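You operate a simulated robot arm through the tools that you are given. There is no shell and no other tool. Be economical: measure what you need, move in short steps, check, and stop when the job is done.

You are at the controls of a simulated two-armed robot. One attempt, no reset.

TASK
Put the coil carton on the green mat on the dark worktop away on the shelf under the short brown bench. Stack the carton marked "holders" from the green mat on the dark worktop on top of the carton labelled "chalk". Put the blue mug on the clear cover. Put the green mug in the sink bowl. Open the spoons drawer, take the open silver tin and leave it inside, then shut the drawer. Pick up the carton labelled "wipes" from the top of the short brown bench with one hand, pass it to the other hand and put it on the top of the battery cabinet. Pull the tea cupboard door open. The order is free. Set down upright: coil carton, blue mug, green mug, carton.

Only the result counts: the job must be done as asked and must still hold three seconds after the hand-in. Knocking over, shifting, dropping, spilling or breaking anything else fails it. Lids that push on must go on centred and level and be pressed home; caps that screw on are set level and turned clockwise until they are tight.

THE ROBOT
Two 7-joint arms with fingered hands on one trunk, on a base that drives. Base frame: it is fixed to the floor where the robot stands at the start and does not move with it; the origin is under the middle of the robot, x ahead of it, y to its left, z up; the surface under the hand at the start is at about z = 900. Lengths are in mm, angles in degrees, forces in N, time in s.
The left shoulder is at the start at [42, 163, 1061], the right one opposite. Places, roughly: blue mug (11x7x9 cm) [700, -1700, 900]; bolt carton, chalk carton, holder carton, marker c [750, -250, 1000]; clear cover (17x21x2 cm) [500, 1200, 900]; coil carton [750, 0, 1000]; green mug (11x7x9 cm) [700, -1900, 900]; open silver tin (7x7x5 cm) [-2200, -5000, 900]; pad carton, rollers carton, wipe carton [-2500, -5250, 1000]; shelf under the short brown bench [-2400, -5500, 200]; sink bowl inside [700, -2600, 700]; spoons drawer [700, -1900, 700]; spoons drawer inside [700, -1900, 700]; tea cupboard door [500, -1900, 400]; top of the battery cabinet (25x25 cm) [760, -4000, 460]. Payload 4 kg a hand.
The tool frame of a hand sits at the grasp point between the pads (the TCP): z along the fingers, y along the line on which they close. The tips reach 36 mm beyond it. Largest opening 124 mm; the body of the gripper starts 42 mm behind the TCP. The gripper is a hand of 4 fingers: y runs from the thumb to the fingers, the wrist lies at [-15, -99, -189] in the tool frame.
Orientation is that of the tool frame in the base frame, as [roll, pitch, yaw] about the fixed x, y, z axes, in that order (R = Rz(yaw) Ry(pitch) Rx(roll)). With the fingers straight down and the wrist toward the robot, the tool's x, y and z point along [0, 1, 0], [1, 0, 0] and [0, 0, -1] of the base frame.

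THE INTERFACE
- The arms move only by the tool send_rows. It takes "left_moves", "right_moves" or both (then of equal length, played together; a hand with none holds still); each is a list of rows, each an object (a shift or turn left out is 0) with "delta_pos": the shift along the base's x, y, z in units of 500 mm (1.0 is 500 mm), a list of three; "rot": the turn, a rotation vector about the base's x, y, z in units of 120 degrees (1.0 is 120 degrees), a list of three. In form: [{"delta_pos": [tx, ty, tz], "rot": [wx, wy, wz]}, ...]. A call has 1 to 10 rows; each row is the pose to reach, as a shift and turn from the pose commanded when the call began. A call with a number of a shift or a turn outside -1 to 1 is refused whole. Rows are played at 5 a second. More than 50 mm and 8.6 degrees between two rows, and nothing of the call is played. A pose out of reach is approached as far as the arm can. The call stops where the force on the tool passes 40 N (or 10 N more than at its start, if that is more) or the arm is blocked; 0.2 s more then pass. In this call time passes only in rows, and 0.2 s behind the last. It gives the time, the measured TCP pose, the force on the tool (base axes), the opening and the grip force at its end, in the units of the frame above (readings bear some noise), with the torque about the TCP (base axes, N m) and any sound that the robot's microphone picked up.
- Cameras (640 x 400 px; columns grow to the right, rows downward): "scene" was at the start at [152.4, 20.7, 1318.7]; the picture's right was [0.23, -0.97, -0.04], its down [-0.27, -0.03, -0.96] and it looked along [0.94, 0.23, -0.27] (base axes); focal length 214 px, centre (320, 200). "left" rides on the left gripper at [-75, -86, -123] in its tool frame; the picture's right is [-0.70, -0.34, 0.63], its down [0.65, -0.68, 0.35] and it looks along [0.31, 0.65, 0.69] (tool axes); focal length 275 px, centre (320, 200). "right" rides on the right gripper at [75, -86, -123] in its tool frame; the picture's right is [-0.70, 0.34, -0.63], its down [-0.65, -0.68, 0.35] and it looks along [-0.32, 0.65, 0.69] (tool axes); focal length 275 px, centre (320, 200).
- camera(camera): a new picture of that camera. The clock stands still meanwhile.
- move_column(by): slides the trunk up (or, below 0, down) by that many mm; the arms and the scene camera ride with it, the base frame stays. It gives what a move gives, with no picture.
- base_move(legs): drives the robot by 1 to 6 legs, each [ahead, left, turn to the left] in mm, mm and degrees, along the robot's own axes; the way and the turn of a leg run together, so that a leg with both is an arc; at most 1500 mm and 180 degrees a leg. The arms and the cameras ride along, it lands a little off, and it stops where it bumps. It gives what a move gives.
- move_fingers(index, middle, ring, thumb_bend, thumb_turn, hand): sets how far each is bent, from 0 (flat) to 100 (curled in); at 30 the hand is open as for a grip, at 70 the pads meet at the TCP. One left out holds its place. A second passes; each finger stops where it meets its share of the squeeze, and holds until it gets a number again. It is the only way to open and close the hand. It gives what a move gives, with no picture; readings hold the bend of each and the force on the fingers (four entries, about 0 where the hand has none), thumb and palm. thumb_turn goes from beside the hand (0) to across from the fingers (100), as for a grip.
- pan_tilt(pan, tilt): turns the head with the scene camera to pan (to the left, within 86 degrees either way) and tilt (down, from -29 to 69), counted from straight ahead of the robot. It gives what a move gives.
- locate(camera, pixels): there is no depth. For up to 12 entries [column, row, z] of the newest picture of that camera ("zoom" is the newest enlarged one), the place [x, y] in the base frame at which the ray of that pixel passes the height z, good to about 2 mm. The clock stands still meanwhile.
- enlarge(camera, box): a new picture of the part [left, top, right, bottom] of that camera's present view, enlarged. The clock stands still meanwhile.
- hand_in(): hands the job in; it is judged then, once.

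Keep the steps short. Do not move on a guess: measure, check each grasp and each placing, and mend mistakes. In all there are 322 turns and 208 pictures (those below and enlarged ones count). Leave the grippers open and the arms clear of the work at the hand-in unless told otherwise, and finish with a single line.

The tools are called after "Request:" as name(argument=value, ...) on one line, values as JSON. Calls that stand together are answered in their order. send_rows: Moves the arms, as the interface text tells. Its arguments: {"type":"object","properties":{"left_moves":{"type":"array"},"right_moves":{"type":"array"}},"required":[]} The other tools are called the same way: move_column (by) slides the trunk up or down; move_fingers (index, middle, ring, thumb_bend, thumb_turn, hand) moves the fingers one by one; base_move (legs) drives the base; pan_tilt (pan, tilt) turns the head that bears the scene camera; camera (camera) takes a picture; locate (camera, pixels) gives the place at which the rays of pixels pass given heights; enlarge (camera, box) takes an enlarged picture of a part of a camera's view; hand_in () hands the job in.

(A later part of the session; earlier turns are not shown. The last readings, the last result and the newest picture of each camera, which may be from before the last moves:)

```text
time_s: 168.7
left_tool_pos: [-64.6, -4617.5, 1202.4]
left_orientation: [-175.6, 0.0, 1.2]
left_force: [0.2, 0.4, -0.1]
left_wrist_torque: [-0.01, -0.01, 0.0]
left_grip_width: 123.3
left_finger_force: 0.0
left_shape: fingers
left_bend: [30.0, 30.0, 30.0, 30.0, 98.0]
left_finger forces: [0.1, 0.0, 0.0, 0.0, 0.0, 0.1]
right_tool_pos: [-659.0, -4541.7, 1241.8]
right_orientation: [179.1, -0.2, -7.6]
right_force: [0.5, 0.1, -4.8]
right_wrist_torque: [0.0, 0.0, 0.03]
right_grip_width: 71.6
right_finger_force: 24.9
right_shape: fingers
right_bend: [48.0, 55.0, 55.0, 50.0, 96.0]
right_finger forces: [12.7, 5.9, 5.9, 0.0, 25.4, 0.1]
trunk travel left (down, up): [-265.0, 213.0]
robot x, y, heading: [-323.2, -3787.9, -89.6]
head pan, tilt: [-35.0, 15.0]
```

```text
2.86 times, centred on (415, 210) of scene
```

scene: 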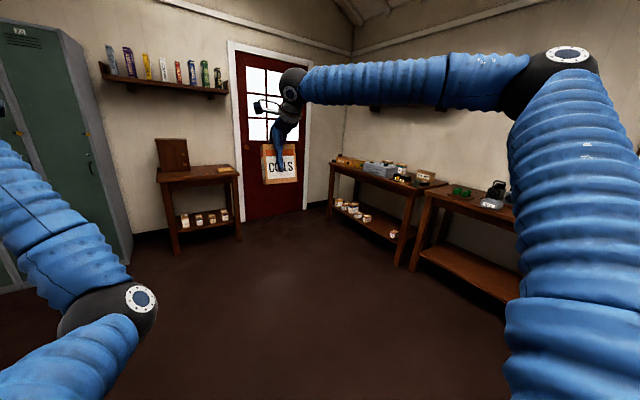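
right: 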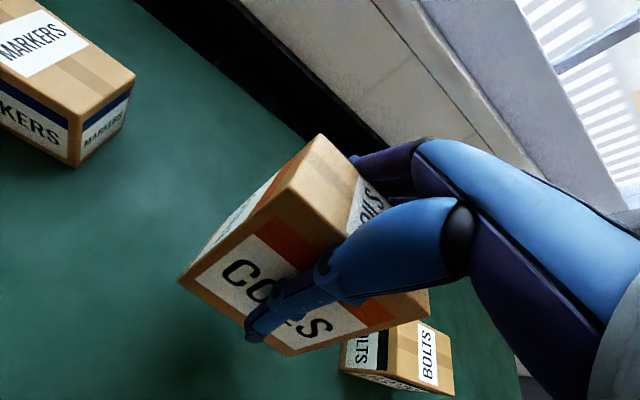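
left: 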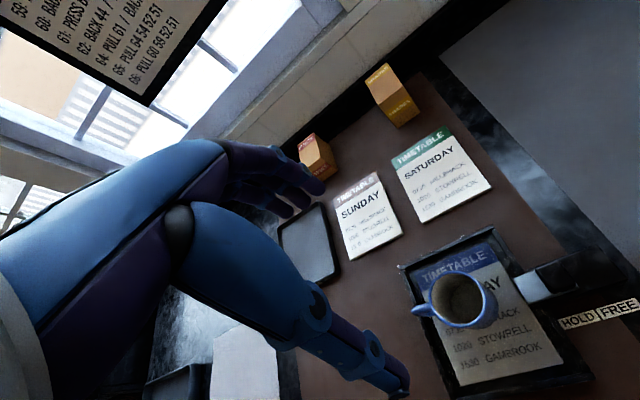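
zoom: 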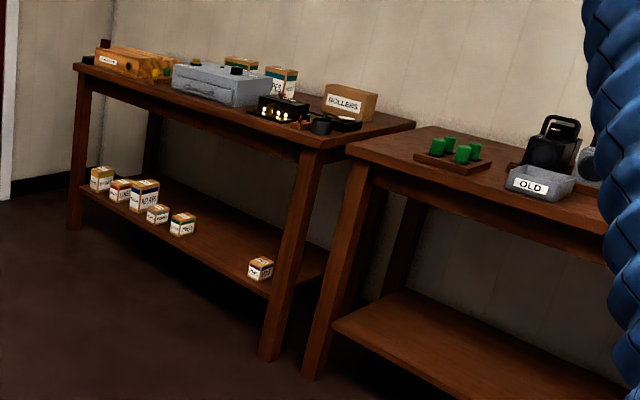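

I strafe right 850, ahead 600, turn right to face the bench, then look.

Request:
base_move(legs=[[0, -850, 0], [600, 0, 0], [0, 0, -90]])

Request:
pan_tilt(pan=30, tilt=20)

Request:
camera(camera="scene")

```text
time_s: 179.9
left_tool_pos: [-1982.5, -4694.4, 1201.7]
left_orientation: [-175.7, 0.0, -85.8]
left_force: [-0.6, -0.3, 0.2]
left_wrist_torque: [-0.01, 0.0, -0.01]
left_grip_width: 123.1
left_finger_force: 0.1
left_shape: fingers
left_bend: [30.0, 30.0, 30.0, 30.0, 98.0]
left_finger forces: [0.0, 0.0, 0.0, 0.1, 0.0, 0.0]
right_tool_pos: [-1938.8, -4099.7, 1242.7]
right_orientation: [179.1, -0.3, -94.5]
right_force: [-0.8, 0.3, -4.4]
right_wrist_torque: [0.02, -0.02, 0.02]
right_grip_width: 70.8
right_finger_force: 23.7
right_shape: fingers
right_bend: [48.0, 56.0, 56.0, 50.0, 96.0]
right_finger forces: [12.0, 5.7, 5.5, 0.1, 23.3, 0.1]
trunk travel left (down, up): [-265.0, 213.0]
robot x, y, heading: [-1165.8, -4389.5, -176.6]
head pan, tilt: [-35.0, 15.0]
```

```text
time_s: 181.2
left_tool_pos: [-1981.9, -4695.4, 1201.0]
left_orientation: [-175.6, 0.0, -85.8]
left_force: [0.2, -0.1, 0.0]
left_wrist_torque: [-0.01, 0.01, 0.03]
left_grip_width: 122.9
left_finger_force: 0.0
left_shape: fingers
left_bend: [30.0, 30.0, 30.0, 30.0, 98.0]
left_finger forces: [0.0, 0.1, 0.0, 0.0, 0.1, 0.1]
right_tool_pos: [-1937.8, -4097.4, 1242.1]
right_orientation: [179.1, -0.3, -94.5]
right_force: [0.3, 0.5, -4.5]
right_wrist_torque: [-0.05, 0.01, 0.01]
right_grip_width: 70.7
right_finger_force: 23.2
right_shape: fingers
right_bend: [48.0, 56.0, 56.0, 50.0, 96.0]
right_finger forces: [12.1, 5.7, 5.6, 0.0, 23.3, 0.1]
trunk travel left (down, up): [-265.0, 213.0]
robot x, y, heading: [-1170.0, -4390.2, -176.1]
head pan, tilt: [30.0, 20.0]
```

```text
109 pictures are left
```

scene: 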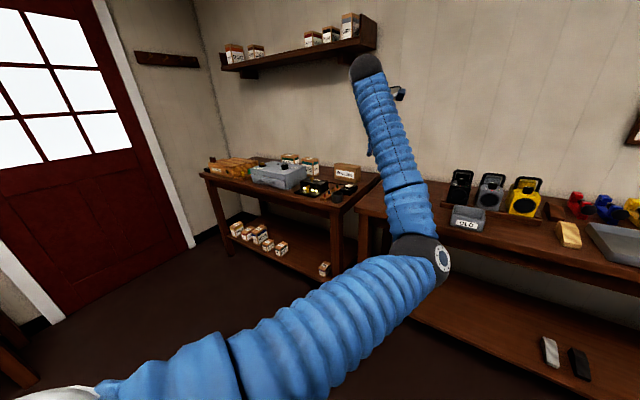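

I straighten the heading and strafe left 850 mm to stand before the bench.

Request:
base_move(legs=[[0, 0, -3.8], [0, 850, 0]])

Request:
pan_tilt(pan=-5, tilt=28)

Request:
camera(camera="scene")

```text
time_s: 186.3
left_tool_pos: [-2003.7, -5505.8, 1201.3]
left_orientation: [-175.7, 0.1, -89.6]
left_force: [0.7, -0.1, 0.6]
left_wrist_torque: [-0.03, -0.03, 0.0]
left_grip_width: 123.2
left_finger_force: 0.0
left_shape: fingers
left_bend: [30.0, 30.0, 30.0, 30.0, 98.0]
left_finger forces: [0.1, 0.0, 0.0, 0.0, 0.0, 0.0]
right_tool_pos: [-1918.0, -4912.9, 1242.5]
right_orientation: [179.1, -0.3, -98.4]
right_force: [-0.2, 0.8, -4.3]
right_wrist_torque: [0.02, 0.03, 0.03]
right_grip_width: 71.2
right_finger_force: 23.3
right_shape: fingers
right_bend: [48.0, 56.0, 56.0, 50.0, 96.0]
right_finger forces: [11.9, 5.7, 5.5, 0.0, 23.3, 0.1]
trunk travel left (down, up): [-265.0, 213.0]
robot x, y, heading: [-1167.5, -5255.4, 179.7]
head pan, tilt: [30.0, 20.0]
```

```text
time_s: 187.3
left_tool_pos: [-2003.0, -5504.6, 1203.0]
left_orientation: [-175.6, 0.0, -89.7]
left_force: [0.3, 0.3, -0.5]
left_wrist_torque: [-0.01, -0.02, -0.02]
left_grip_width: 123.1
left_finger_force: 0.0
left_shape: fingers
left_bend: [30.0, 30.0, 30.0, 30.0, 98.0]
left_finger forces: [0.0, 0.1, 0.0, 0.0, 0.1, 0.0]
right_tool_pos: [-1918.3, -4913.4, 1242.7]
right_orientation: [179.1, -0.3, -98.3]
right_force: [0.5, 0.1, -4.1]
right_wrist_torque: [0.0, -0.03, 0.0]
right_grip_width: 70.8
right_finger_force: 22.3
right_shape: fingers
right_bend: [48.0, 56.0, 56.0, 50.0, 96.0]
right_finger forces: [12.1, 5.7, 5.7, 0.0, 23.3, 0.1]
trunk travel left (down, up): [-265.0, 213.0]
robot x, y, heading: [-1169.5, -5259.4, 179.8]
head pan, tilt: [-5.0, 28.0]
```

```text
108 pictures are left
```

scene: 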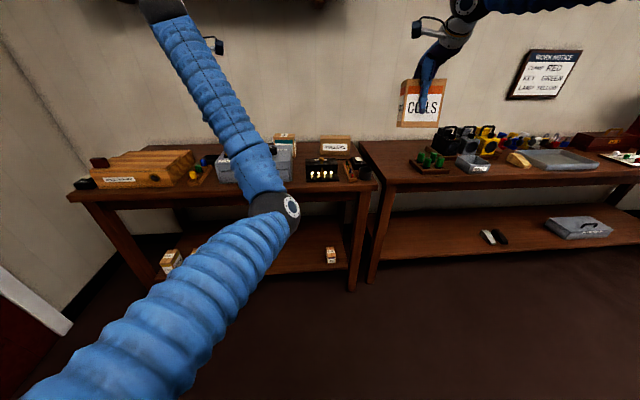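

Request:
locate(camera="scene", pixels=[[350, 291, 0], [370, 287, 0], [352, 269, 200], [352, 269, 250], [375, 184, 850], [375, 184, 900], [78, 195, 900], [78, 195, 850], [331, 262, 200], [331, 262, 250]])

Request:
enlarge(camera="scene", box=[150, 120, 390, 295])

```text
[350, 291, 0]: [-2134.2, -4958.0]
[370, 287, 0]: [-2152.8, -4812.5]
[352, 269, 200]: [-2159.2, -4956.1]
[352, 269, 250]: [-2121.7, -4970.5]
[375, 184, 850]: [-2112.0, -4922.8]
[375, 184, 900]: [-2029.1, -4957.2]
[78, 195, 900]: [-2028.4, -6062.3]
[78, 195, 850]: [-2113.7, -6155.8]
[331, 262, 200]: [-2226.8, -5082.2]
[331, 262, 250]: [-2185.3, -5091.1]
```

```text
2.29 times, centred on (270, 208) of scene
```

zoom: 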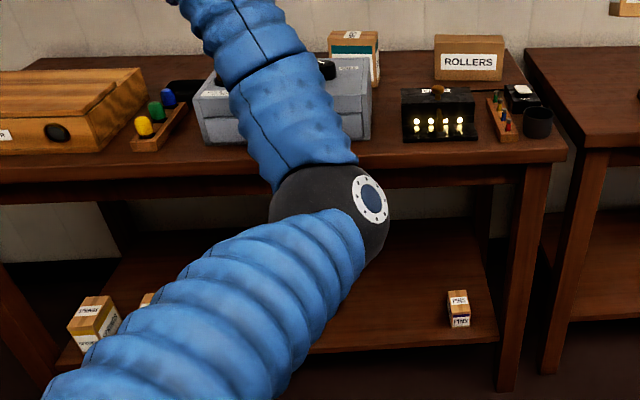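

I move the left hand aside (toward the robot and outward) so that it stays off the bench when the trunk goes down.

Request:
send_rows(left_moves=[{"delta_pos": [0.06, -0.06, 0]}, {"delta_pos": [0.12, -0.12, 0]}, {"delta_pos": [0.18, -0.18, 0]}, {"delta_pos": [0.24, -0.24, 0]}, {"delta_pos": [0.3, -0.3, 0]}, {"delta_pos": [0.36, -0.36, 0]}, {"delta_pos": [0.4, -0.42, 0]}])

Request:
camera(camera="scene")

```text
time_s: 188.9
left_tool_pos: [-1803.6, -5720.9, 1202.4]
left_orientation: [-175.7, 0.0, -89.6]
left_force: [0.7, 0.8, 0.3]
left_wrist_torque: [0.0, 0.01, -0.02]
left_grip_width: 123.1
left_finger_force: 0.0
left_shape: fingers
left_bend: [30.0, 30.0, 30.0, 30.0, 98.0]
left_finger forces: [0.0, 0.0, 0.0, 0.0, 0.1, 0.1]
left hand out of reach, approached as far as the arm can: row 1, 2, 3, 4, 5, 6, 7
right_tool_pos: [-1917.9, -4912.2, 1243.1]
right_orientation: [179.1, -0.2, -98.5]
right_force: [1.2, -0.8, -3.6]
right_wrist_torque: [0.0, 0.0, -0.02]
right_grip_width: 70.7
right_finger_force: 23.3
right_shape: fingers
right_bend: [48.0, 56.0, 56.0, 50.0, 96.0]
right_finger forces: [11.9, 5.7, 5.5, 0.0, 23.3, 0.1]
trunk travel left (down, up): [-265.0, 213.0]
robot x, y, heading: [-1169.9, -5257.1, 179.7]
head pan, tilt: [-5.0, 28.0]
```

```text
106 pictures are left
```

scene: 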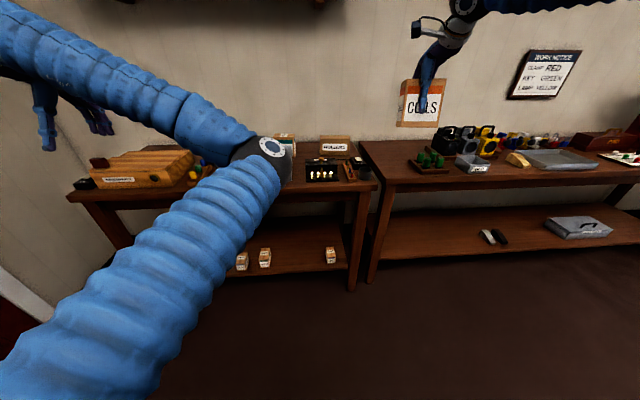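

The left elbow sits oddly but out of the way. I raise the left hand 100 mm, strafe left 230 mm, and look at the shelf gap before lowering the right hand in front of the bench.

Request:
send_rows(left_moves=[{"delta_pos": [0, 0, 0.08]}, {"delta_pos": [0, 0, 0.16]}, {"delta_pos": [0, 0, 0.24]}])

Request:
base_move(legs=[[0, 230, 0]])

Request:
pan_tilt(pan=-15, tilt=30)

Request:
camera(camera="scene")

```text
time_s: 189.7
left_tool_pos: [-1803.2, -5723.0, 1321.4]
left_orientation: [-175.8, 0.1, -89.8]
left_force: [0.0, 0.0, -0.5]
left_wrist_torque: [-0.01, 0.02, 0.02]
left_grip_width: 123.2
left_finger_force: 0.0
left_shape: fingers
left_bend: [30.0, 30.0, 30.0, 30.0, 98.0]
left_finger forces: [0.0, 0.0, 0.1, 0.1, 0.0, 0.0]
right_tool_pos: [-1916.3, -4911.5, 1242.3]
right_orientation: [179.0, -0.2, -98.6]
right_force: [-0.3, -0.5, -3.0]
right_wrist_torque: [0.05, -0.01, -0.03]
right_grip_width: 70.8
right_finger_force: 22.8
right_shape: fingers
right_bend: [48.0, 56.0, 56.0, 50.0, 96.0]
right_finger forces: [11.9, 5.7, 5.5, 0.0, 23.3, 0.1]
trunk travel left (down, up): [-265.0, 213.0]
robot x, y, heading: [-1167.2, -5257.2, 180.0]
head pan, tilt: [-5.0, 28.0]
```

```text
time_s: 191.4
left_tool_pos: [-1804.2, -5959.1, 1320.8]
left_orientation: [-175.6, 0.0, -89.7]
left_force: [0.4, -1.2, 0.0]
left_wrist_torque: [0.04, 0.0, 0.03]
left_grip_width: 123.1
left_finger_force: 0.1
left_shape: fingers
left_bend: [30.0, 30.0, 30.0, 30.0, 98.0]
left_finger forces: [0.0, 0.0, 0.0, 0.0, 0.0, 0.0]
right_tool_pos: [-1918.8, -5148.0, 1242.5]
right_orientation: [179.0, -0.3, -98.4]
right_force: [0.4, -0.8, -4.8]
right_wrist_torque: [0.04, 0.0, 0.0]
right_grip_width: 70.6
right_finger_force: 23.5
right_shape: fingers
right_bend: [48.0, 56.0, 56.0, 50.0, 96.0]
right_finger forces: [11.7, 5.7, 5.4, 0.1, 23.1, 0.1]
trunk travel left (down, up): [-265.0, 213.0]
robot x, y, heading: [-1167.5, -5490.4, 179.8]
head pan, tilt: [-5.0, 28.0]
```

```text
time_s: 192.2
left_tool_pos: [-1805.2, -5958.7, 1319.8]
left_orientation: [-175.7, 0.0, -89.6]
left_force: [0.5, -0.8, -0.1]
left_wrist_torque: [0.0, 0.0, -0.01]
left_grip_width: 123.2
left_finger_force: 0.1
left_shape: fingers
left_bend: [30.0, 30.0, 30.0, 30.0, 98.0]
left_finger forces: [0.1, 0.0, 0.1, 0.0, 0.0, 0.0]
right_tool_pos: [-1920.0, -5148.8, 1242.9]
right_orientation: [179.1, -0.3, -98.4]
right_force: [-1.1, -1.3, -4.2]
right_wrist_torque: [0.02, -0.01, -0.01]
right_grip_width: 71.0
right_finger_force: 23.5
right_shape: fingers
right_bend: [48.0, 56.0, 56.0, 50.0, 96.0]
right_finger forces: [11.9, 5.7, 5.6, 0.0, 23.2, 0.1]
trunk travel left (down, up): [-265.0, 213.0]
robot x, y, heading: [-1170.9, -5491.6, 180.3]
head pan, tilt: [-15.0, 30.0]
```

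```text
105 pictures are left
```

scene: 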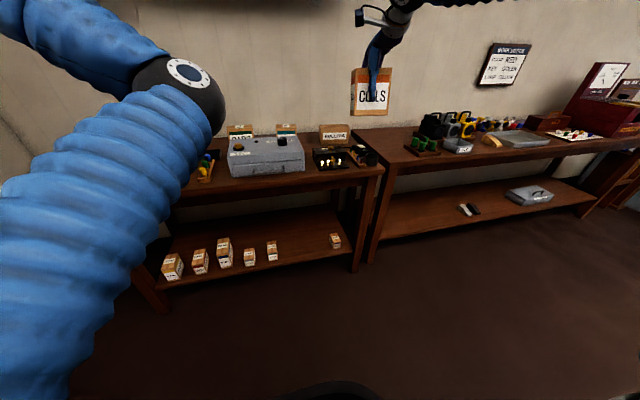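

Now the shelf is visible. I enlarge it and measure the gap between the cartons at (272,250) and (335,241).

Request:
enlarge(camera="scene", box=[150, 110, 390, 310])

Request:
locate(camera="scene", pixels=[[280, 261, 225], [330, 246, 225], [341, 248, 225], [352, 258, 225], [158, 285, 225], [352, 272, 0], [352, 205, 225]])

```text
2.00 times, centred on (270, 210) of scene
```

zoom: 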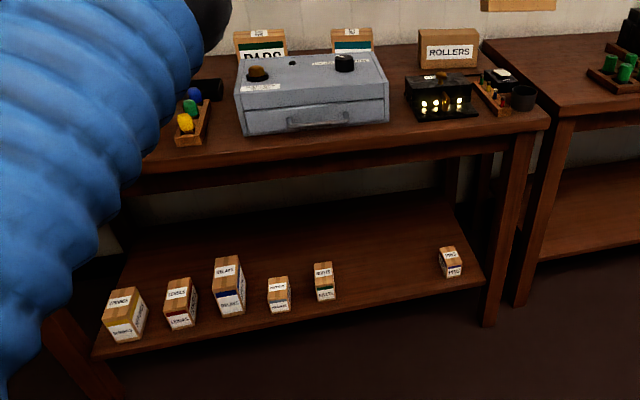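

```text
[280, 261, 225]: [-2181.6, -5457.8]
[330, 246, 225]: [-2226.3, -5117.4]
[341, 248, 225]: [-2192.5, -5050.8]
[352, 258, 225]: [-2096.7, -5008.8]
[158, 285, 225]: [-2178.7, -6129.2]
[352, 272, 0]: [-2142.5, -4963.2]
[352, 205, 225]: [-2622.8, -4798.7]
```

Request:
locate(camera="scene", pixels=[[350, 253.5, 150], [350, 253.5, 200], [350, 253.5, 250], [156.5, 287.5, 150], [156.5, 287.5, 200], [156.5, 287.5, 250], [280, 260, 200], [273, 262, 200], [330.5, 247.5, 200], [237, 266, 200], [353, 268, 0], [385, 168, 880]])

```text
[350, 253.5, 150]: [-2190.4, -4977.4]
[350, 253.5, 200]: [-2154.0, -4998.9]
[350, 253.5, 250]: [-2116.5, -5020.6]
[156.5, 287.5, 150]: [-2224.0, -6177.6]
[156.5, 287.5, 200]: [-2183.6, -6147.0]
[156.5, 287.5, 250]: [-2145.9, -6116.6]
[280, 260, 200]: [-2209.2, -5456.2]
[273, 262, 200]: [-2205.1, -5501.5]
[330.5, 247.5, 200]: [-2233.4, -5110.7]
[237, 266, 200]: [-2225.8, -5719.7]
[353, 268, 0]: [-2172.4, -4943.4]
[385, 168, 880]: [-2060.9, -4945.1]
```

Shelf z≈200; gap y −5456…−5110, so I aim at y≈−5283, x≈−2235. I check how upright the carton hangs.

Request:
enlarge(camera="scene", box=[330, 50, 420, 130])

Request:
camera(camera="right")

```text
5.00 times, centred on (375, 90) of scene
```

zoom: 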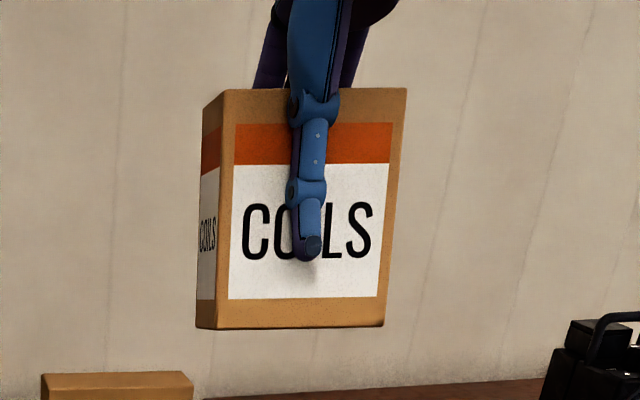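

```text
102 pictures are left
```

right: 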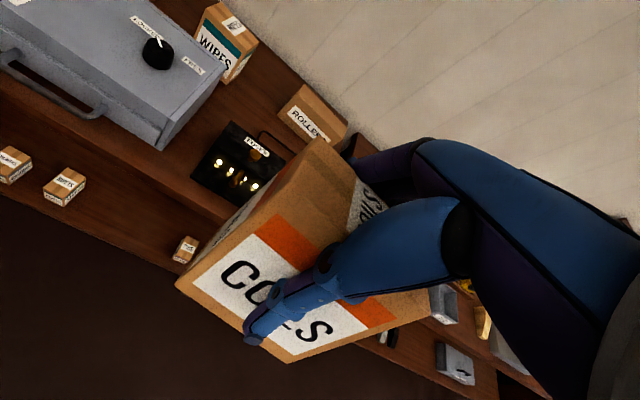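

Request:
enlarge(camera="right", box=[150, 120, 450, 370])

```text
1.60 times, centred on (300, 245) of right
```

zoom: 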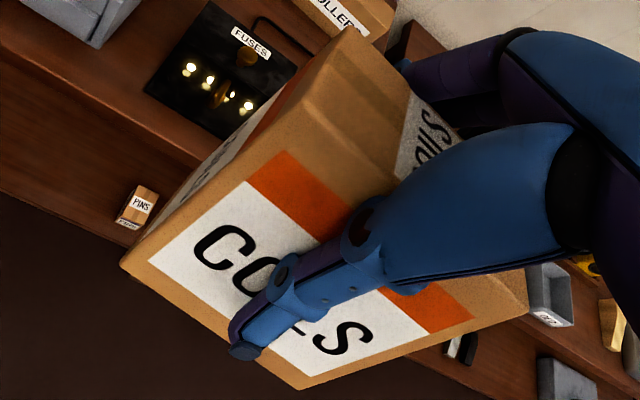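

By the vanishing lines the carton hangs ≈18–20° tilted, its bottom toward the robot. I turn the hand about +y by 18° (and +8° yaw) and verify.

Request:
send_rows(right_moves=[{"rot": [0, 0.05, 0.023]}, {"rot": [0, 0.1, 0.046]}, {"rot": [0, 0.15, 0.07]}])

Request:
enlarge(camera="scene", box=[330, 50, 420, 130])

```text
time_s: 192.9
left_tool_pos: [-1804.7, -5958.2, 1321.3]
left_orientation: [-175.6, -0.1, -89.6]
left_force: [-0.2, -0.5, 0.6]
left_wrist_torque: [-0.01, -0.01, 0.02]
left_grip_width: 123.1
left_finger_force: 0.1
left_shape: fingers
left_bend: [30.0, 30.0, 30.0, 30.0, 98.0]
left_finger forces: [0.1, 0.0, 0.0, 0.0, 0.0, 0.0]
right_tool_pos: [-1918.8, -5148.3, 1242.8]
right_orientation: [161.1, -1.6, -89.5]
right_force: [0.1, 0.9, -4.4]
right_wrist_torque: [0.0, -0.05, -0.01]
right_grip_width: 70.5
right_finger_force: 22.9
right_shape: fingers
right_bend: [48.0, 56.0, 56.0, 50.0, 96.0]
right_finger forces: [11.6, 5.5, 5.4, 0.0, 24.0, 0.0]
trunk travel left (down, up): [-265.0, 213.0]
robot x, y, heading: [-1170.1, -5492.2, 180.3]
head pan, tilt: [-15.0, 30.0]
```

```text
5.00 times, centred on (375, 90) of scene
```

zoom: 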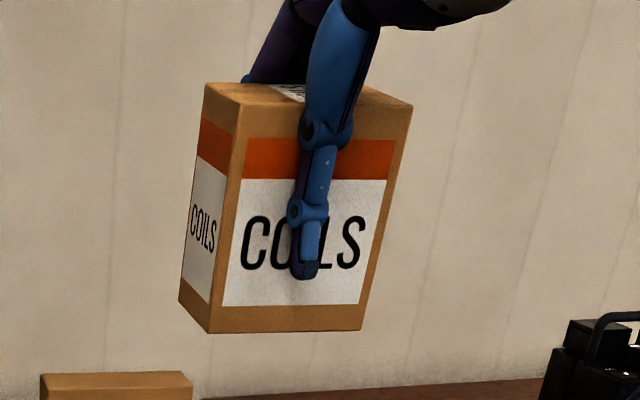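

Now upright within ~2–3°. I correct the small roll, shift 135 mm to −y, and lower trunk and hand in front of the bench.

Request:
send_rows(right_moves=[{"delta_pos": [0.02, -0.09, 0], "rot": [0.02, 0, 0]}, {"delta_pos": [0.04, -0.18, 0], "rot": [0.02, 0, 0]}, {"delta_pos": [0.04, -0.27, 0], "rot": [0.02, 0, 0]}])

Request:
move_column(by=-200)

Request:
send_rows(right_moves=[{"delta_pos": [0, 0, -0.09]}, {"delta_pos": [0, 0, -0.18]}, {"delta_pos": [0, 0, -0.27]}, {"delta_pos": [0, 0, -0.36]}, {"delta_pos": [0, 0, -0.45]}, {"delta_pos": [0, 0, -0.54]}, {"delta_pos": [0, 0, -0.63]}, {"delta_pos": [0, 0, -0.72]}, {"delta_pos": [0, 0, -0.81]}, {"delta_pos": [0, 0, -0.9]}])

Request:
camera(camera="scene")

```text
time_s: 193.8
left_tool_pos: [-1806.1, -5960.1, 1319.5]
left_orientation: [-175.6, 0.2, -89.6]
left_force: [0.0, -0.9, 0.5]
left_wrist_torque: [0.06, 0.01, 0.0]
left_grip_width: 123.1
left_finger_force: 0.0
left_shape: fingers
left_bend: [30.0, 30.0, 30.0, 30.0, 98.0]
left_finger forces: [0.1, 0.0, 0.1, 0.0, 0.0, 0.2]
right_tool_pos: [-1900.9, -5285.6, 1242.5]
right_orientation: [161.3, 1.0, -89.8]
right_force: [0.3, -0.4, -4.3]
right_wrist_torque: [0.0, -0.04, -0.01]
right_grip_width: 70.8
right_finger_force: 23.2
right_shape: fingers
right_bend: [48.0, 56.0, 56.0, 50.0, 96.0]
right_finger forces: [11.5, 5.5, 5.3, 0.1, 23.7, 0.0]
trunk travel left (down, up): [-265.0, 213.0]
robot x, y, heading: [-1170.2, -5490.2, 180.2]
head pan, tilt: [-15.0, 30.0]
```

```text
time_s: 195.9
left_tool_pos: [-1822.9, -5977.0, 1054.7]
left_orientation: [-168.8, 0.0, -88.0]
left_force: [0.6, 0.3, -0.2]
left_wrist_torque: [0.0, 0.02, -0.03]
left_grip_width: 123.2
left_finger_force: 0.0
left_shape: fingers
left_bend: [30.0, 30.0, 30.0, 30.0, 98.0]
left_finger forces: [0.1, 0.0, 0.0, 0.0, 0.0, 0.0]
right_tool_pos: [-1898.0, -5283.4, 1044.0]
right_orientation: [161.1, 0.8, -89.6]
right_force: [-0.1, -0.1, -3.9]
right_wrist_torque: [-0.01, -0.05, -0.03]
right_grip_width: 70.5
right_finger_force: 22.8
right_shape: fingers
right_bend: [48.0, 56.0, 56.0, 50.0, 96.0]
right_finger forces: [11.2, 5.4, 5.3, 0.0, 23.5, 0.1]
trunk travel left (down, up): [-65.0, 413.0]
robot x, y, heading: [-1169.4, -5490.9, 179.8]
head pan, tilt: [-15.0, 30.0]
```

```text
time_s: 198.1
left_tool_pos: [-1821.1, -5979.2, 1059.6]
left_orientation: [-169.5, 0.3, -87.6]
left_force: [0.3, -0.7, 0.1]
left_wrist_torque: [0.02, -0.03, 0.01]
left_grip_width: 123.1
left_finger_force: 0.1
left_shape: fingers
left_bend: [30.0, 30.0, 30.0, 30.0, 98.0]
left_finger forces: [0.0, 0.1, 0.1, 0.0, 0.1, 0.0]
right_tool_pos: [-1900.2, -5284.9, 592.1]
right_orientation: [161.2, 0.8, -89.7]
right_force: [-0.7, -0.1, -4.7]
right_wrist_torque: [-0.03, -0.03, 0.0]
right_grip_width: 70.3
right_finger_force: 21.7
right_shape: fingers
right_bend: [49.0, 56.0, 56.0, 50.0, 96.0]
right_finger forces: [10.7, 5.3, 5.2, 0.0, 22.7, 0.0]
trunk travel left (down, up): [-65.0, 413.0]
robot x, y, heading: [-1171.4, -5497.8, 180.0]
head pan, tilt: [-15.0, 30.0]
```

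```text
99 pictures are left
```

scene: 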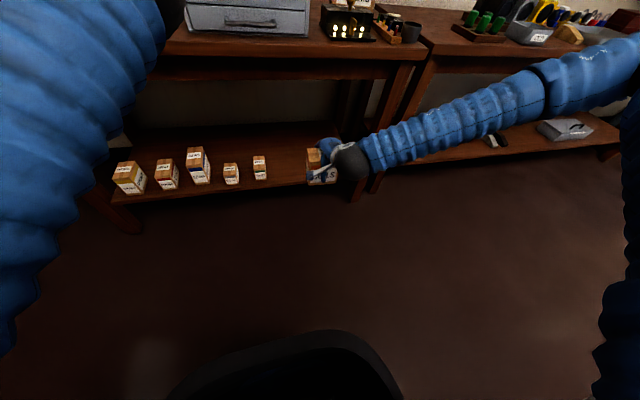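

Good. I lower on to z≈340, still in front of the bench.

Request:
send_rows(right_moves=[{"delta_pos": [0, 0, -0.09]}, {"delta_pos": [0, 0, -0.18]}, {"delta_pos": [0, 0, -0.27]}, {"delta_pos": [0, 0, -0.36]}, {"delta_pos": [0, 0, -0.45]}, {"delta_pos": [0, 0, -0.5]}])

Request:
pan_tilt(pan=-20, tilt=38)

Request:
camera(camera="scene")

Request:
camera(camera="right")

```text
time_s: 199.5
left_tool_pos: [-1816.4, -5982.2, 1065.8]
left_orientation: [-170.2, 0.4, -87.4]
left_force: [0.7, -0.3, 0.5]
left_wrist_torque: [0.01, -0.02, -0.01]
left_grip_width: 123.4
left_finger_force: 0.0
left_shape: fingers
left_bend: [30.0, 30.0, 30.0, 30.0, 98.0]
left_finger forces: [0.0, 0.1, 0.0, 0.0, 0.0, 0.1]
right_tool_pos: [-1900.0, -5280.2, 344.2]
right_orientation: [161.2, 0.8, -89.5]
right_force: [0.0, 0.8, -4.6]
right_wrist_torque: [-0.01, -0.05, -0.03]
right_grip_width: 70.2
right_finger_force: 20.7
right_shape: fingers
right_bend: [49.0, 56.0, 56.0, 50.0, 96.0]
right_finger forces: [10.3, 5.2, 5.1, 0.1, 22.0, 0.0]
trunk travel left (down, up): [-65.0, 413.0]
robot x, y, heading: [-1166.4, -5489.9, 180.1]
head pan, tilt: [-15.0, 30.0]
```

```text
time_s: 200.2
left_tool_pos: [-1815.9, -5984.0, 1069.1]
left_orientation: [-170.4, 0.4, -87.2]
left_force: [-0.3, -0.1, 0.5]
left_wrist_torque: [0.02, 0.01, 0.01]
left_grip_width: 122.9
left_finger_force: 0.1
left_shape: fingers
left_bend: [30.0, 30.0, 30.0, 30.0, 98.0]
left_finger forces: [0.0, 0.1, 0.0, 0.0, 0.0, 0.0]
right_tool_pos: [-1899.8, -5282.0, 344.7]
right_orientation: [161.2, 0.8, -89.6]
right_force: [-1.2, -0.6, -3.6]
right_wrist_torque: [0.05, -0.01, -0.05]
right_grip_width: 70.0
right_finger_force: 21.1
right_shape: fingers
right_bend: [49.0, 56.0, 56.0, 50.0, 96.0]
right_finger forces: [10.3, 5.1, 5.1, 0.1, 22.0, 0.0]
trunk travel left (down, up): [-65.0, 413.0]
robot x, y, heading: [-1171.5, -5492.0, 179.9]
head pan, tilt: [-20.0, 38.0]
```

```text
98 pictures are left
```

scene: 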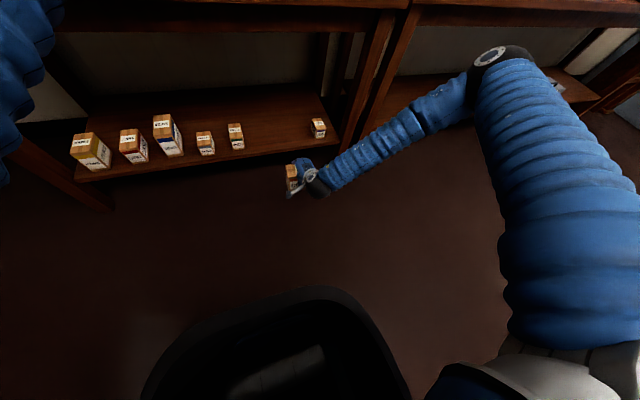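

```text
97 pictures are left
```

right: 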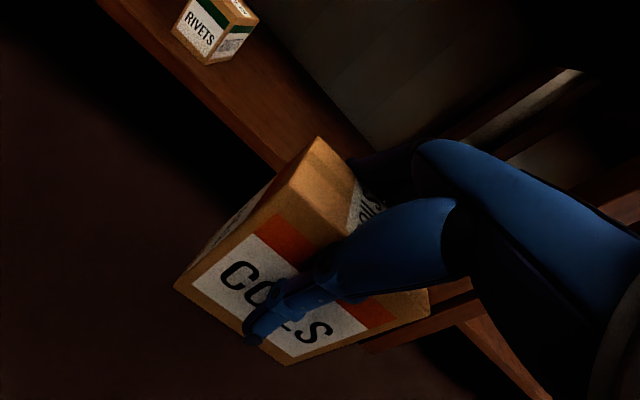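

Request:
enlarge(camera="scene", box=[180, 90, 350, 210])

Request:
locate(camera="right", pixels=[[207, 64, 180], [207, 64, 200], [207, 64, 220], [170, 30, 200], [290, 130, 200]])

```text
3.33 times, centred on (265, 150) of scene
```

zoom: 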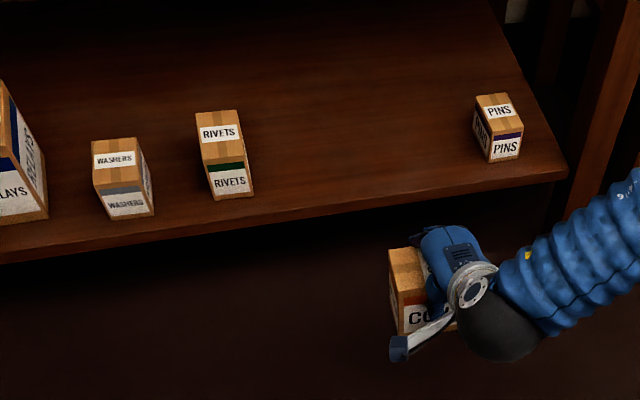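

```text
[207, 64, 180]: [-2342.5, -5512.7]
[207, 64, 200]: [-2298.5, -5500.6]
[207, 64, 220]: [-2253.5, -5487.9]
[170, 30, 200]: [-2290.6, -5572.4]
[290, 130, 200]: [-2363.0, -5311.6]
```

Request:
locate(camera="zoom", pixels=[[253, 196, 180], [253, 196, 200], [253, 196, 220], [253, 196, 240], [490, 162, 220], [490, 162, 240], [570, 172, 220], [570, 172, 240], [0, 262, 240], [400, 335, 220]])

```text
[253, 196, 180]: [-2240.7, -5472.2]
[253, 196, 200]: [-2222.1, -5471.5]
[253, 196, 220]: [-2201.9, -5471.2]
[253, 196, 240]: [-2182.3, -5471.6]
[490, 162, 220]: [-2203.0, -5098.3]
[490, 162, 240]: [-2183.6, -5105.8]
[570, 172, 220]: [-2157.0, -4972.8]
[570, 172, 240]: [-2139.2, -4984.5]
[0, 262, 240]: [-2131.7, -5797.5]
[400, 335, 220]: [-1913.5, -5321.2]
```

Request:
locate(camera="scene", pixels=[[495, 60, 900], [495, 60, 800], [495, 60, 700], [395, 135, 600], [395, 135, 500]])

```text
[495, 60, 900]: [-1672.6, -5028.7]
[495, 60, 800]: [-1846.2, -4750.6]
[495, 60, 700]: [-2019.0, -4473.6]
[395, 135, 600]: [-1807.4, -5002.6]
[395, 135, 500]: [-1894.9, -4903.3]
```

Shelf ≈245, carton bottom ≈262. I raise the right hand 25 mm and the left hand 120 mm, then drive ahead 150 mm and check.

Request:
send_rows(right_moves=[{"delta_pos": [0, 0, 0.02]}, {"delta_pos": [0, 0, 0.04]}, {"delta_pos": [0, 0, 0.05]}], left_moves=[{"delta_pos": [0, 0, 0.08]}, {"delta_pos": [0, 0, 0.16]}, {"delta_pos": [0, 0, 0.24]}])

Request:
base_move(legs=[[150, 0, 0]])

Request:
camera(camera="scene")

Request:
camera(camera="right")

```text
time_s: 200.7
left_tool_pos: [-1841.8, -5978.4, 1069.5]
left_orientation: [-165.5, 0.0, -87.8]
left_force: [0.1, -0.4, -0.1]
left_wrist_torque: [-0.02, -0.02, -0.04]
left_grip_width: 123.3
left_finger_force: 0.1
left_shape: fingers
left_bend: [30.0, 30.0, 30.0, 30.0, 98.0]
left_finger forces: [0.1, 0.0, 0.1, 0.0, 0.1, 0.0]
right_tool_pos: [-1898.4, -5282.7, 355.5]
right_orientation: [161.3, 1.0, -89.7]
right_force: [0.2, 0.6, -4.7]
right_wrist_torque: [0.05, -0.05, -0.03]
right_grip_width: 70.1
right_finger_force: 20.6
right_shape: fingers
right_bend: [49.0, 56.0, 56.0, 50.0, 96.0]
right_finger forces: [10.3, 5.2, 5.1, 0.1, 21.9, 0.0]
trunk travel left (down, up): [-65.0, 413.0]
robot x, y, heading: [-1170.1, -5487.7, 180.0]
head pan, tilt: [-20.0, 38.0]
stopped in row 2 (left hand): the arm was blocked; the commanded pose is now the measured one
```

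```text
time_s: 202.1
left_tool_pos: [-1991.0, -5980.1, 1068.5]
left_orientation: [-165.5, 0.0, -87.8]
left_force: [-0.9, 0.3, -0.6]
left_wrist_torque: [-0.01, -0.01, -0.02]
left_grip_width: 123.3
left_finger_force: 0.0
left_shape: fingers
left_bend: [30.0, 30.0, 30.0, 30.0, 98.0]
left_finger forces: [0.0, 0.1, 0.0, 0.0, 0.0, 0.0]
right_tool_pos: [-2050.3, -5284.1, 354.4]
right_orientation: [161.2, 0.9, -89.4]
right_force: [0.0, -0.1, -5.6]
right_wrist_torque: [0.02, 0.02, -0.02]
right_grip_width: 70.5
right_finger_force: 21.2
right_shape: fingers
right_bend: [49.0, 56.0, 56.0, 50.0, 96.0]
right_finger forces: [10.3, 5.2, 5.0, 0.0, 21.9, 0.0]
trunk travel left (down, up): [-65.0, 413.0]
robot x, y, heading: [-1318.0, -5492.1, -180.0]
head pan, tilt: [-20.0, 38.0]
```

```text
95 pictures are left
```

scene: 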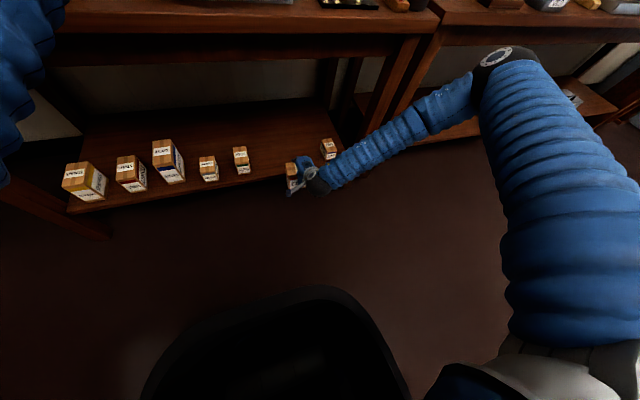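

```text
94 pictures are left
```

right: 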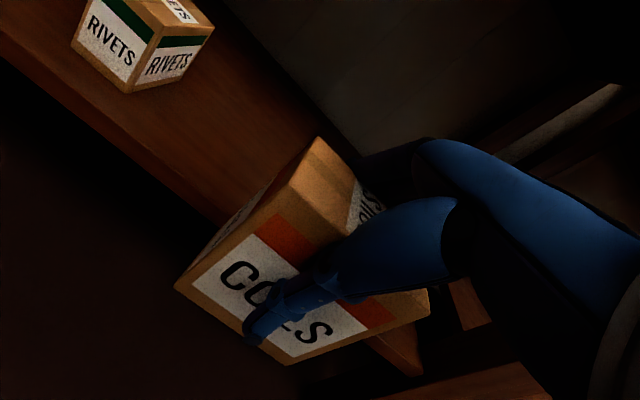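

Request:
locate(camera="right", pixels=[[125, 93, 220], [125, 93, 240], [125, 93, 260], [140, 160, 240], [215, 222, 240], [176, 289, 262]])

Request:
locate(camera="scene", pixels=[[250, 173, 220], [250, 173, 240], [250, 173, 260], [290, 194, 272], [290, 194, 262]])

```text
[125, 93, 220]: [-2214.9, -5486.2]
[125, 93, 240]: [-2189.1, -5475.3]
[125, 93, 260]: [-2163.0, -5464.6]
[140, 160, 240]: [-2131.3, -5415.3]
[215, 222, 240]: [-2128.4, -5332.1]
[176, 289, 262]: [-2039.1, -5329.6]
```

```text
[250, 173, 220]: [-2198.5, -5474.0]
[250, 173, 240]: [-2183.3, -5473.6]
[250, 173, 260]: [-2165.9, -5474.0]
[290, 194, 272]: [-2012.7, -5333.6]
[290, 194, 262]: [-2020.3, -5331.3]
```

Shelf z≈243, edge x≈−2130; the carton bottom clears it by ~25 mm. I drive ahead 145 mm more.

Request:
base_move(legs=[[145, 0, 0]])

Request:
camera(camera="scene")

Request:
camera(camera="right")

```text
time_s: 203.4
left_tool_pos: [-2136.2, -5981.4, 1067.6]
left_orientation: [-165.5, 0.0, -87.5]
left_force: [0.1, 0.2, -0.1]
left_wrist_torque: [-0.01, 0.0, 0.03]
left_grip_width: 123.3
left_finger_force: 0.2
left_shape: fingers
left_bend: [30.0, 30.0, 30.0, 30.0, 98.0]
left_finger forces: [0.1, 0.0, 0.1, 0.1, 0.1, 0.1]
right_tool_pos: [-2195.0, -5287.5, 353.3]
right_orientation: [161.3, 0.9, -89.4]
right_force: [-0.1, -0.3, -5.1]
right_wrist_torque: [-0.01, -0.03, -0.03]
right_grip_width: 70.4
right_finger_force: 21.5
right_shape: fingers
right_bend: [49.0, 56.0, 56.0, 50.0, 96.0]
right_finger forces: [10.3, 5.1, 5.1, 0.0, 21.9, 0.1]
trunk travel left (down, up): [-65.0, 413.0]
robot x, y, heading: [-1464.9, -5491.3, -179.6]
head pan, tilt: [-20.0, 38.0]
```

```text
93 pictures are left
```

scene: 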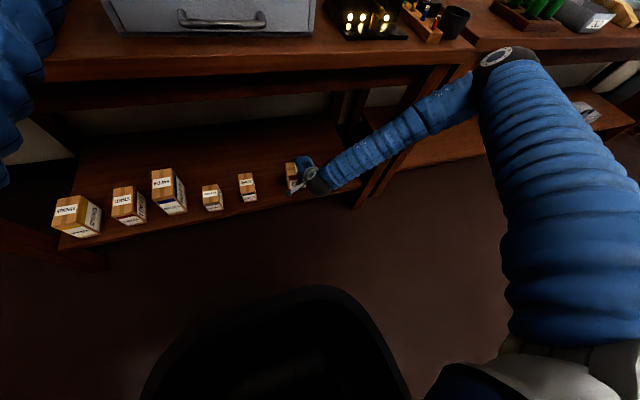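

```text
92 pictures are left
```

right: 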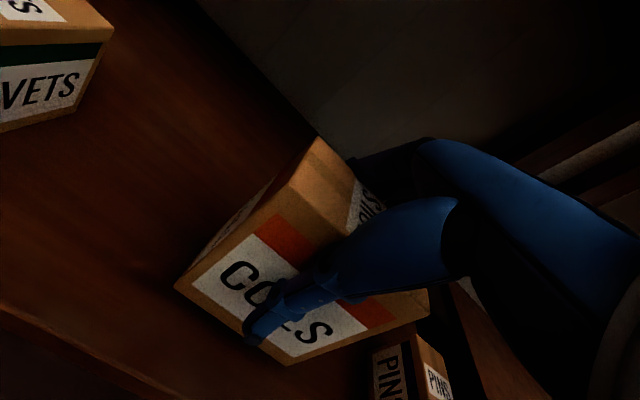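

Inside, between RIVETS and PINS. I lower slowly.

Request:
send_rows(right_moves=[{"delta_pos": [0, 0, -0.012]}, {"delta_pos": [0, 0, -0.024]}, {"delta_pos": [0, 0, -0.036]}])

Request:
send_rows(right_moves=[{"delta_pos": [0, 0, -0.006]}, {"delta_pos": [0, 0, -0.012]}])

```text
time_s: 204.2
left_tool_pos: [-2133.4, -5981.7, 1068.9]
left_orientation: [-165.6, 0.0, -87.5]
left_force: [0.0, 0.7, -0.2]
left_wrist_torque: [-0.04, 0.02, 0.0]
left_grip_width: 123.2
left_finger_force: 0.0
left_shape: fingers
left_bend: [30.0, 30.0, 30.0, 30.0, 98.0]
left_finger forces: [0.1, 0.1, 0.0, 0.1, 0.1, 0.0]
right_tool_pos: [-2196.1, -5287.1, 338.2]
right_orientation: [161.1, 0.8, -89.4]
right_force: [0.3, -0.1, -2.6]
right_wrist_torque: [-0.07, -0.08, 0.03]
right_grip_width: 70.3
right_finger_force: 21.7
right_shape: fingers
right_bend: [49.0, 56.0, 56.0, 50.0, 96.0]
right_finger forces: [10.9, 5.1, 5.0, 0.0, 22.0, 0.0]
trunk travel left (down, up): [-65.0, 413.0]
robot x, y, heading: [-1466.3, -5493.0, -180.0]
head pan, tilt: [-20.0, 38.0]
```

```text
time_s: 204.8
left_tool_pos: [-2133.3, -5980.8, 1071.3]
left_orientation: [-165.7, 0.0, -87.6]
left_force: [-0.2, -0.4, -0.3]
left_wrist_torque: [-0.02, 0.0, -0.01]
left_grip_width: 123.3
left_finger_force: 0.0
left_shape: fingers
left_bend: [30.0, 30.0, 30.0, 30.0, 98.0]
left_finger forces: [0.0, 0.0, 0.1, 0.1, 0.0, 0.1]
right_tool_pos: [-2196.4, -5287.1, 335.5]
right_orientation: [160.8, 0.8, -89.4]
right_force: [-1.6, 4.8, 23.0]
right_wrist_torque: [-0.62, -0.4, 0.07]
right_grip_width: 71.9
right_finger_force: 26.7
right_shape: fingers
right_bend: [47.0, 56.0, 56.0, 51.0, 97.0]
right_finger forces: [17.6, 5.4, 6.1, 0.0, 23.2, 0.1]
trunk travel left (down, up): [-65.0, 413.0]
robot x, y, heading: [-1465.7, -5494.2, -180.1]
head pan, tilt: [-20.0, 38.0]
```

Contact (23 N). I relieve 3 mm and look before opening.

Request:
send_rows(right_moves=[{"delta_pos": [0, 0, 0.006]}])

Request:
enlarge(camera="scene", box=[200, 120, 380, 230])

Request:
camera(camera="right")

```text
time_s: 205.2
left_tool_pos: [-2133.6, -5982.0, 1069.8]
left_orientation: [-165.6, 0.0, -87.5]
left_force: [-0.8, 0.5, 1.5]
left_wrist_torque: [0.02, -0.04, 0.03]
left_grip_width: 123.3
left_finger_force: 0.0
left_shape: fingers
left_bend: [30.0, 30.0, 30.0, 30.0, 98.0]
left_finger forces: [0.1, 0.0, 0.0, 0.0, 0.0, 0.0]
right_tool_pos: [-2196.0, -5285.9, 334.6]
right_orientation: [161.2, 0.8, -89.2]
right_force: [-3.1, 3.4, 12.6]
right_wrist_torque: [-0.55, -0.03, -0.08]
right_grip_width: 71.8
right_finger_force: 24.8
right_shape: fingers
right_bend: [47.0, 56.0, 56.0, 51.0, 96.0]
right_finger forces: [16.8, 5.9, 5.9, 0.0, 21.4, 0.0]
trunk travel left (down, up): [-65.0, 413.0]
robot x, y, heading: [-1463.2, -5491.7, -179.7]
head pan, tilt: [-20.0, 38.0]
```

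```text
3.56 times, centred on (290, 175) of scene
```

zoom: 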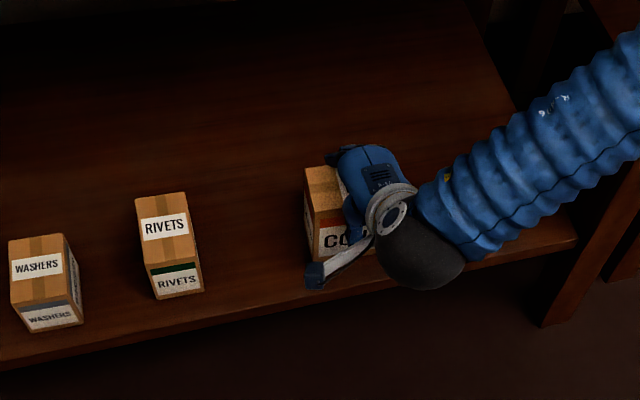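

```text
90 pictures are left
```

right: 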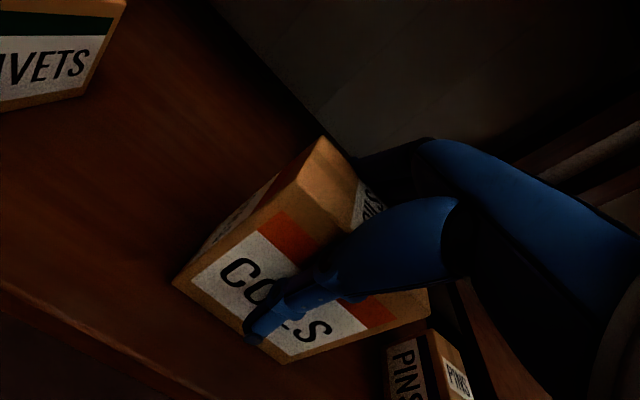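

Carton sits on the shelf, inside the edge. I open the fingers.

Request:
move_fingers(hand="right", index=38, middle=40, ring=40, thumb_bend=41)

Request:
move_fingers(hand="right", index=30, middle=30, ring=30, thumb_bend=30)

Request:
camera(camera="right")

```text
time_s: 206.2
left_tool_pos: [-2134.8, -5980.8, 1069.1]
left_orientation: [-165.6, 0.0, -87.6]
left_force: [-0.2, -0.3, -1.4]
left_wrist_torque: [0.0, 0.02, 0.02]
left_grip_width: 123.2
left_finger_force: 0.2
left_shape: fingers
left_bend: [30.0, 30.0, 30.0, 30.0, 98.0]
left_finger forces: [0.0, 0.1, 0.0, 0.0, 0.0, 0.0]
right_tool_pos: [-2195.3, -5285.6, 334.2]
right_orientation: [161.3, 0.8, -89.2]
right_force: [-0.9, 0.7, 0.4]
right_wrist_torque: [-0.02, -0.02, -0.01]
right_grip_width: 95.2
right_finger_force: 0.4
right_shape: fingers
right_bend: [38.0, 40.0, 40.0, 41.0, 97.0]
right_finger forces: [1.0, 0.0, 0.0, 0.0, 0.0, 0.0]
trunk travel left (down, up): [-65.0, 413.0]
robot x, y, heading: [-1466.4, -5490.5, -179.7]
head pan, tilt: [-20.0, 38.0]
```

```text
time_s: 207.2
left_tool_pos: [-2134.6, -5981.5, 1068.5]
left_orientation: [-165.6, 0.0, -87.6]
left_force: [0.0, 0.2, -0.4]
left_wrist_torque: [0.02, 0.04, 0.03]
left_grip_width: 123.2
left_finger_force: 0.1
left_shape: fingers
left_bend: [30.0, 30.0, 30.0, 30.0, 98.0]
left_finger forces: [0.0, 0.0, 0.1, 0.0, 0.0, 0.1]
right_tool_pos: [-2196.1, -5286.6, 333.6]
right_orientation: [161.1, 0.8, -89.3]
right_force: [0.2, 0.3, -1.1]
right_wrist_torque: [0.03, 0.03, 0.01]
right_grip_width: 123.1
right_finger_force: 0.1
right_shape: fingers
right_bend: [30.0, 30.0, 30.0, 30.0, 97.0]
right_finger forces: [0.0, 0.0, 0.0, 0.0, 0.0, 0.1]
trunk travel left (down, up): [-65.0, 413.0]
robot x, y, heading: [-1464.8, -5490.0, -180.0]
head pan, tilt: [-20.0, 38.0]
```

```text
89 pictures are left
```

right: 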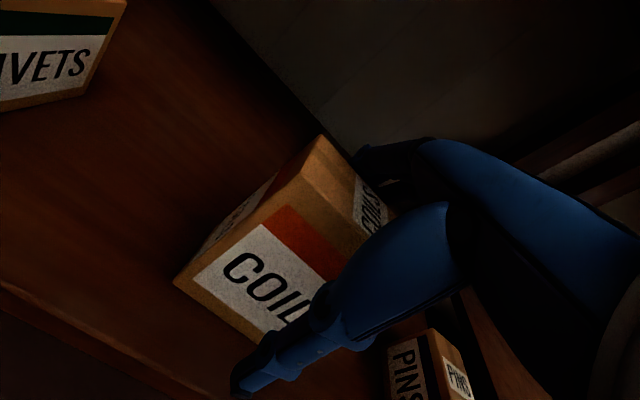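

Released. I draw the hand up along its axis by 110 mm, then drive back 350 mm.

Request:
send_rows(right_moves=[{"delta_pos": [0.018, 0, 0.057]}, {"delta_pos": [0.036, 0, 0.114]}, {"delta_pos": [0.054, 0, 0.171]}, {"delta_pos": [0.07, 0, 0.22]}])

Request:
camera(camera="right")

Request:
base_move(legs=[[-360, 0, 0]])

Request:
camera(camera="scene")

```text
time_s: 208.2
left_tool_pos: [-2134.7, -5982.2, 1069.4]
left_orientation: [-165.6, 0.0, -87.5]
left_force: [-0.4, -0.3, 0.3]
left_wrist_torque: [-0.01, 0.02, 0.01]
left_grip_width: 123.4
left_finger_force: 0.0
left_shape: fingers
left_bend: [30.0, 30.0, 30.0, 30.0, 98.0]
left_finger forces: [0.1, 0.1, 0.0, 0.0, 0.0, 0.0]
right_tool_pos: [-2159.8, -5285.8, 444.2]
right_orientation: [161.2, 0.9, -89.3]
right_force: [-0.3, 0.0, 0.6]
right_wrist_torque: [0.01, -0.02, 0.0]
right_grip_width: 122.9
right_finger_force: 0.1
right_shape: fingers
right_bend: [30.0, 30.0, 30.0, 30.0, 97.0]
right_finger forces: [0.1, 0.0, 0.1, 0.0, 0.1, 0.1]
trunk travel left (down, up): [-65.0, 413.0]
robot x, y, heading: [-1464.8, -5487.4, -180.1]
head pan, tilt: [-20.0, 38.0]
```

```text
88 pictures are left
```

right: 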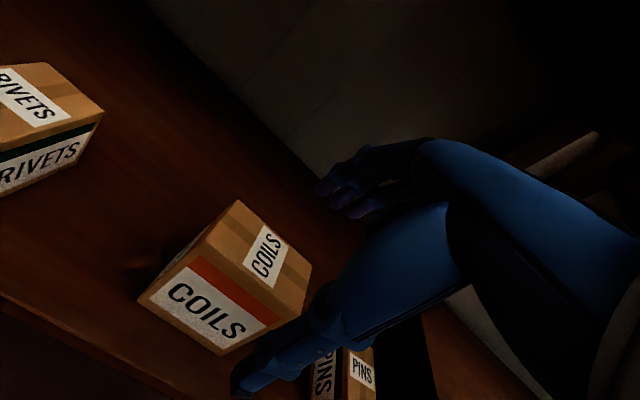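

```text
time_s: 210.5
left_tool_pos: [-1780.9, -5979.6, 1068.3]
left_orientation: [-165.6, 0.0, -87.8]
left_force: [-1.3, 0.5, 1.0]
left_wrist_torque: [0.04, 0.04, 0.01]
left_grip_width: 123.3
left_finger_force: 0.1
left_shape: fingers
left_bend: [30.0, 30.0, 30.0, 30.0, 98.0]
left_finger forces: [0.1, 0.0, 0.0, 0.0, 0.1, 0.0]
right_tool_pos: [-1803.7, -5283.3, 444.7]
right_orientation: [161.2, 0.9, -89.5]
right_force: [0.3, 0.3, -0.4]
right_wrist_torque: [0.02, 0.01, 0.0]
right_grip_width: 123.0
right_finger_force: 0.0
right_shape: fingers
right_bend: [30.0, 30.0, 30.0, 30.0, 97.0]
right_finger forces: [0.0, 0.1, 0.0, 0.0, 0.0, 0.0]
trunk travel left (down, up): [-65.0, 413.0]
robot x, y, heading: [-1111.6, -5494.5, 180.1]
head pan, tilt: [-20.0, 38.0]
```

```text
87 pictures are left
```

scene: 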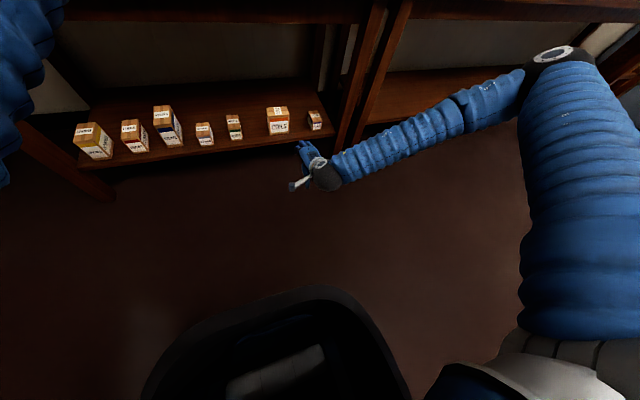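

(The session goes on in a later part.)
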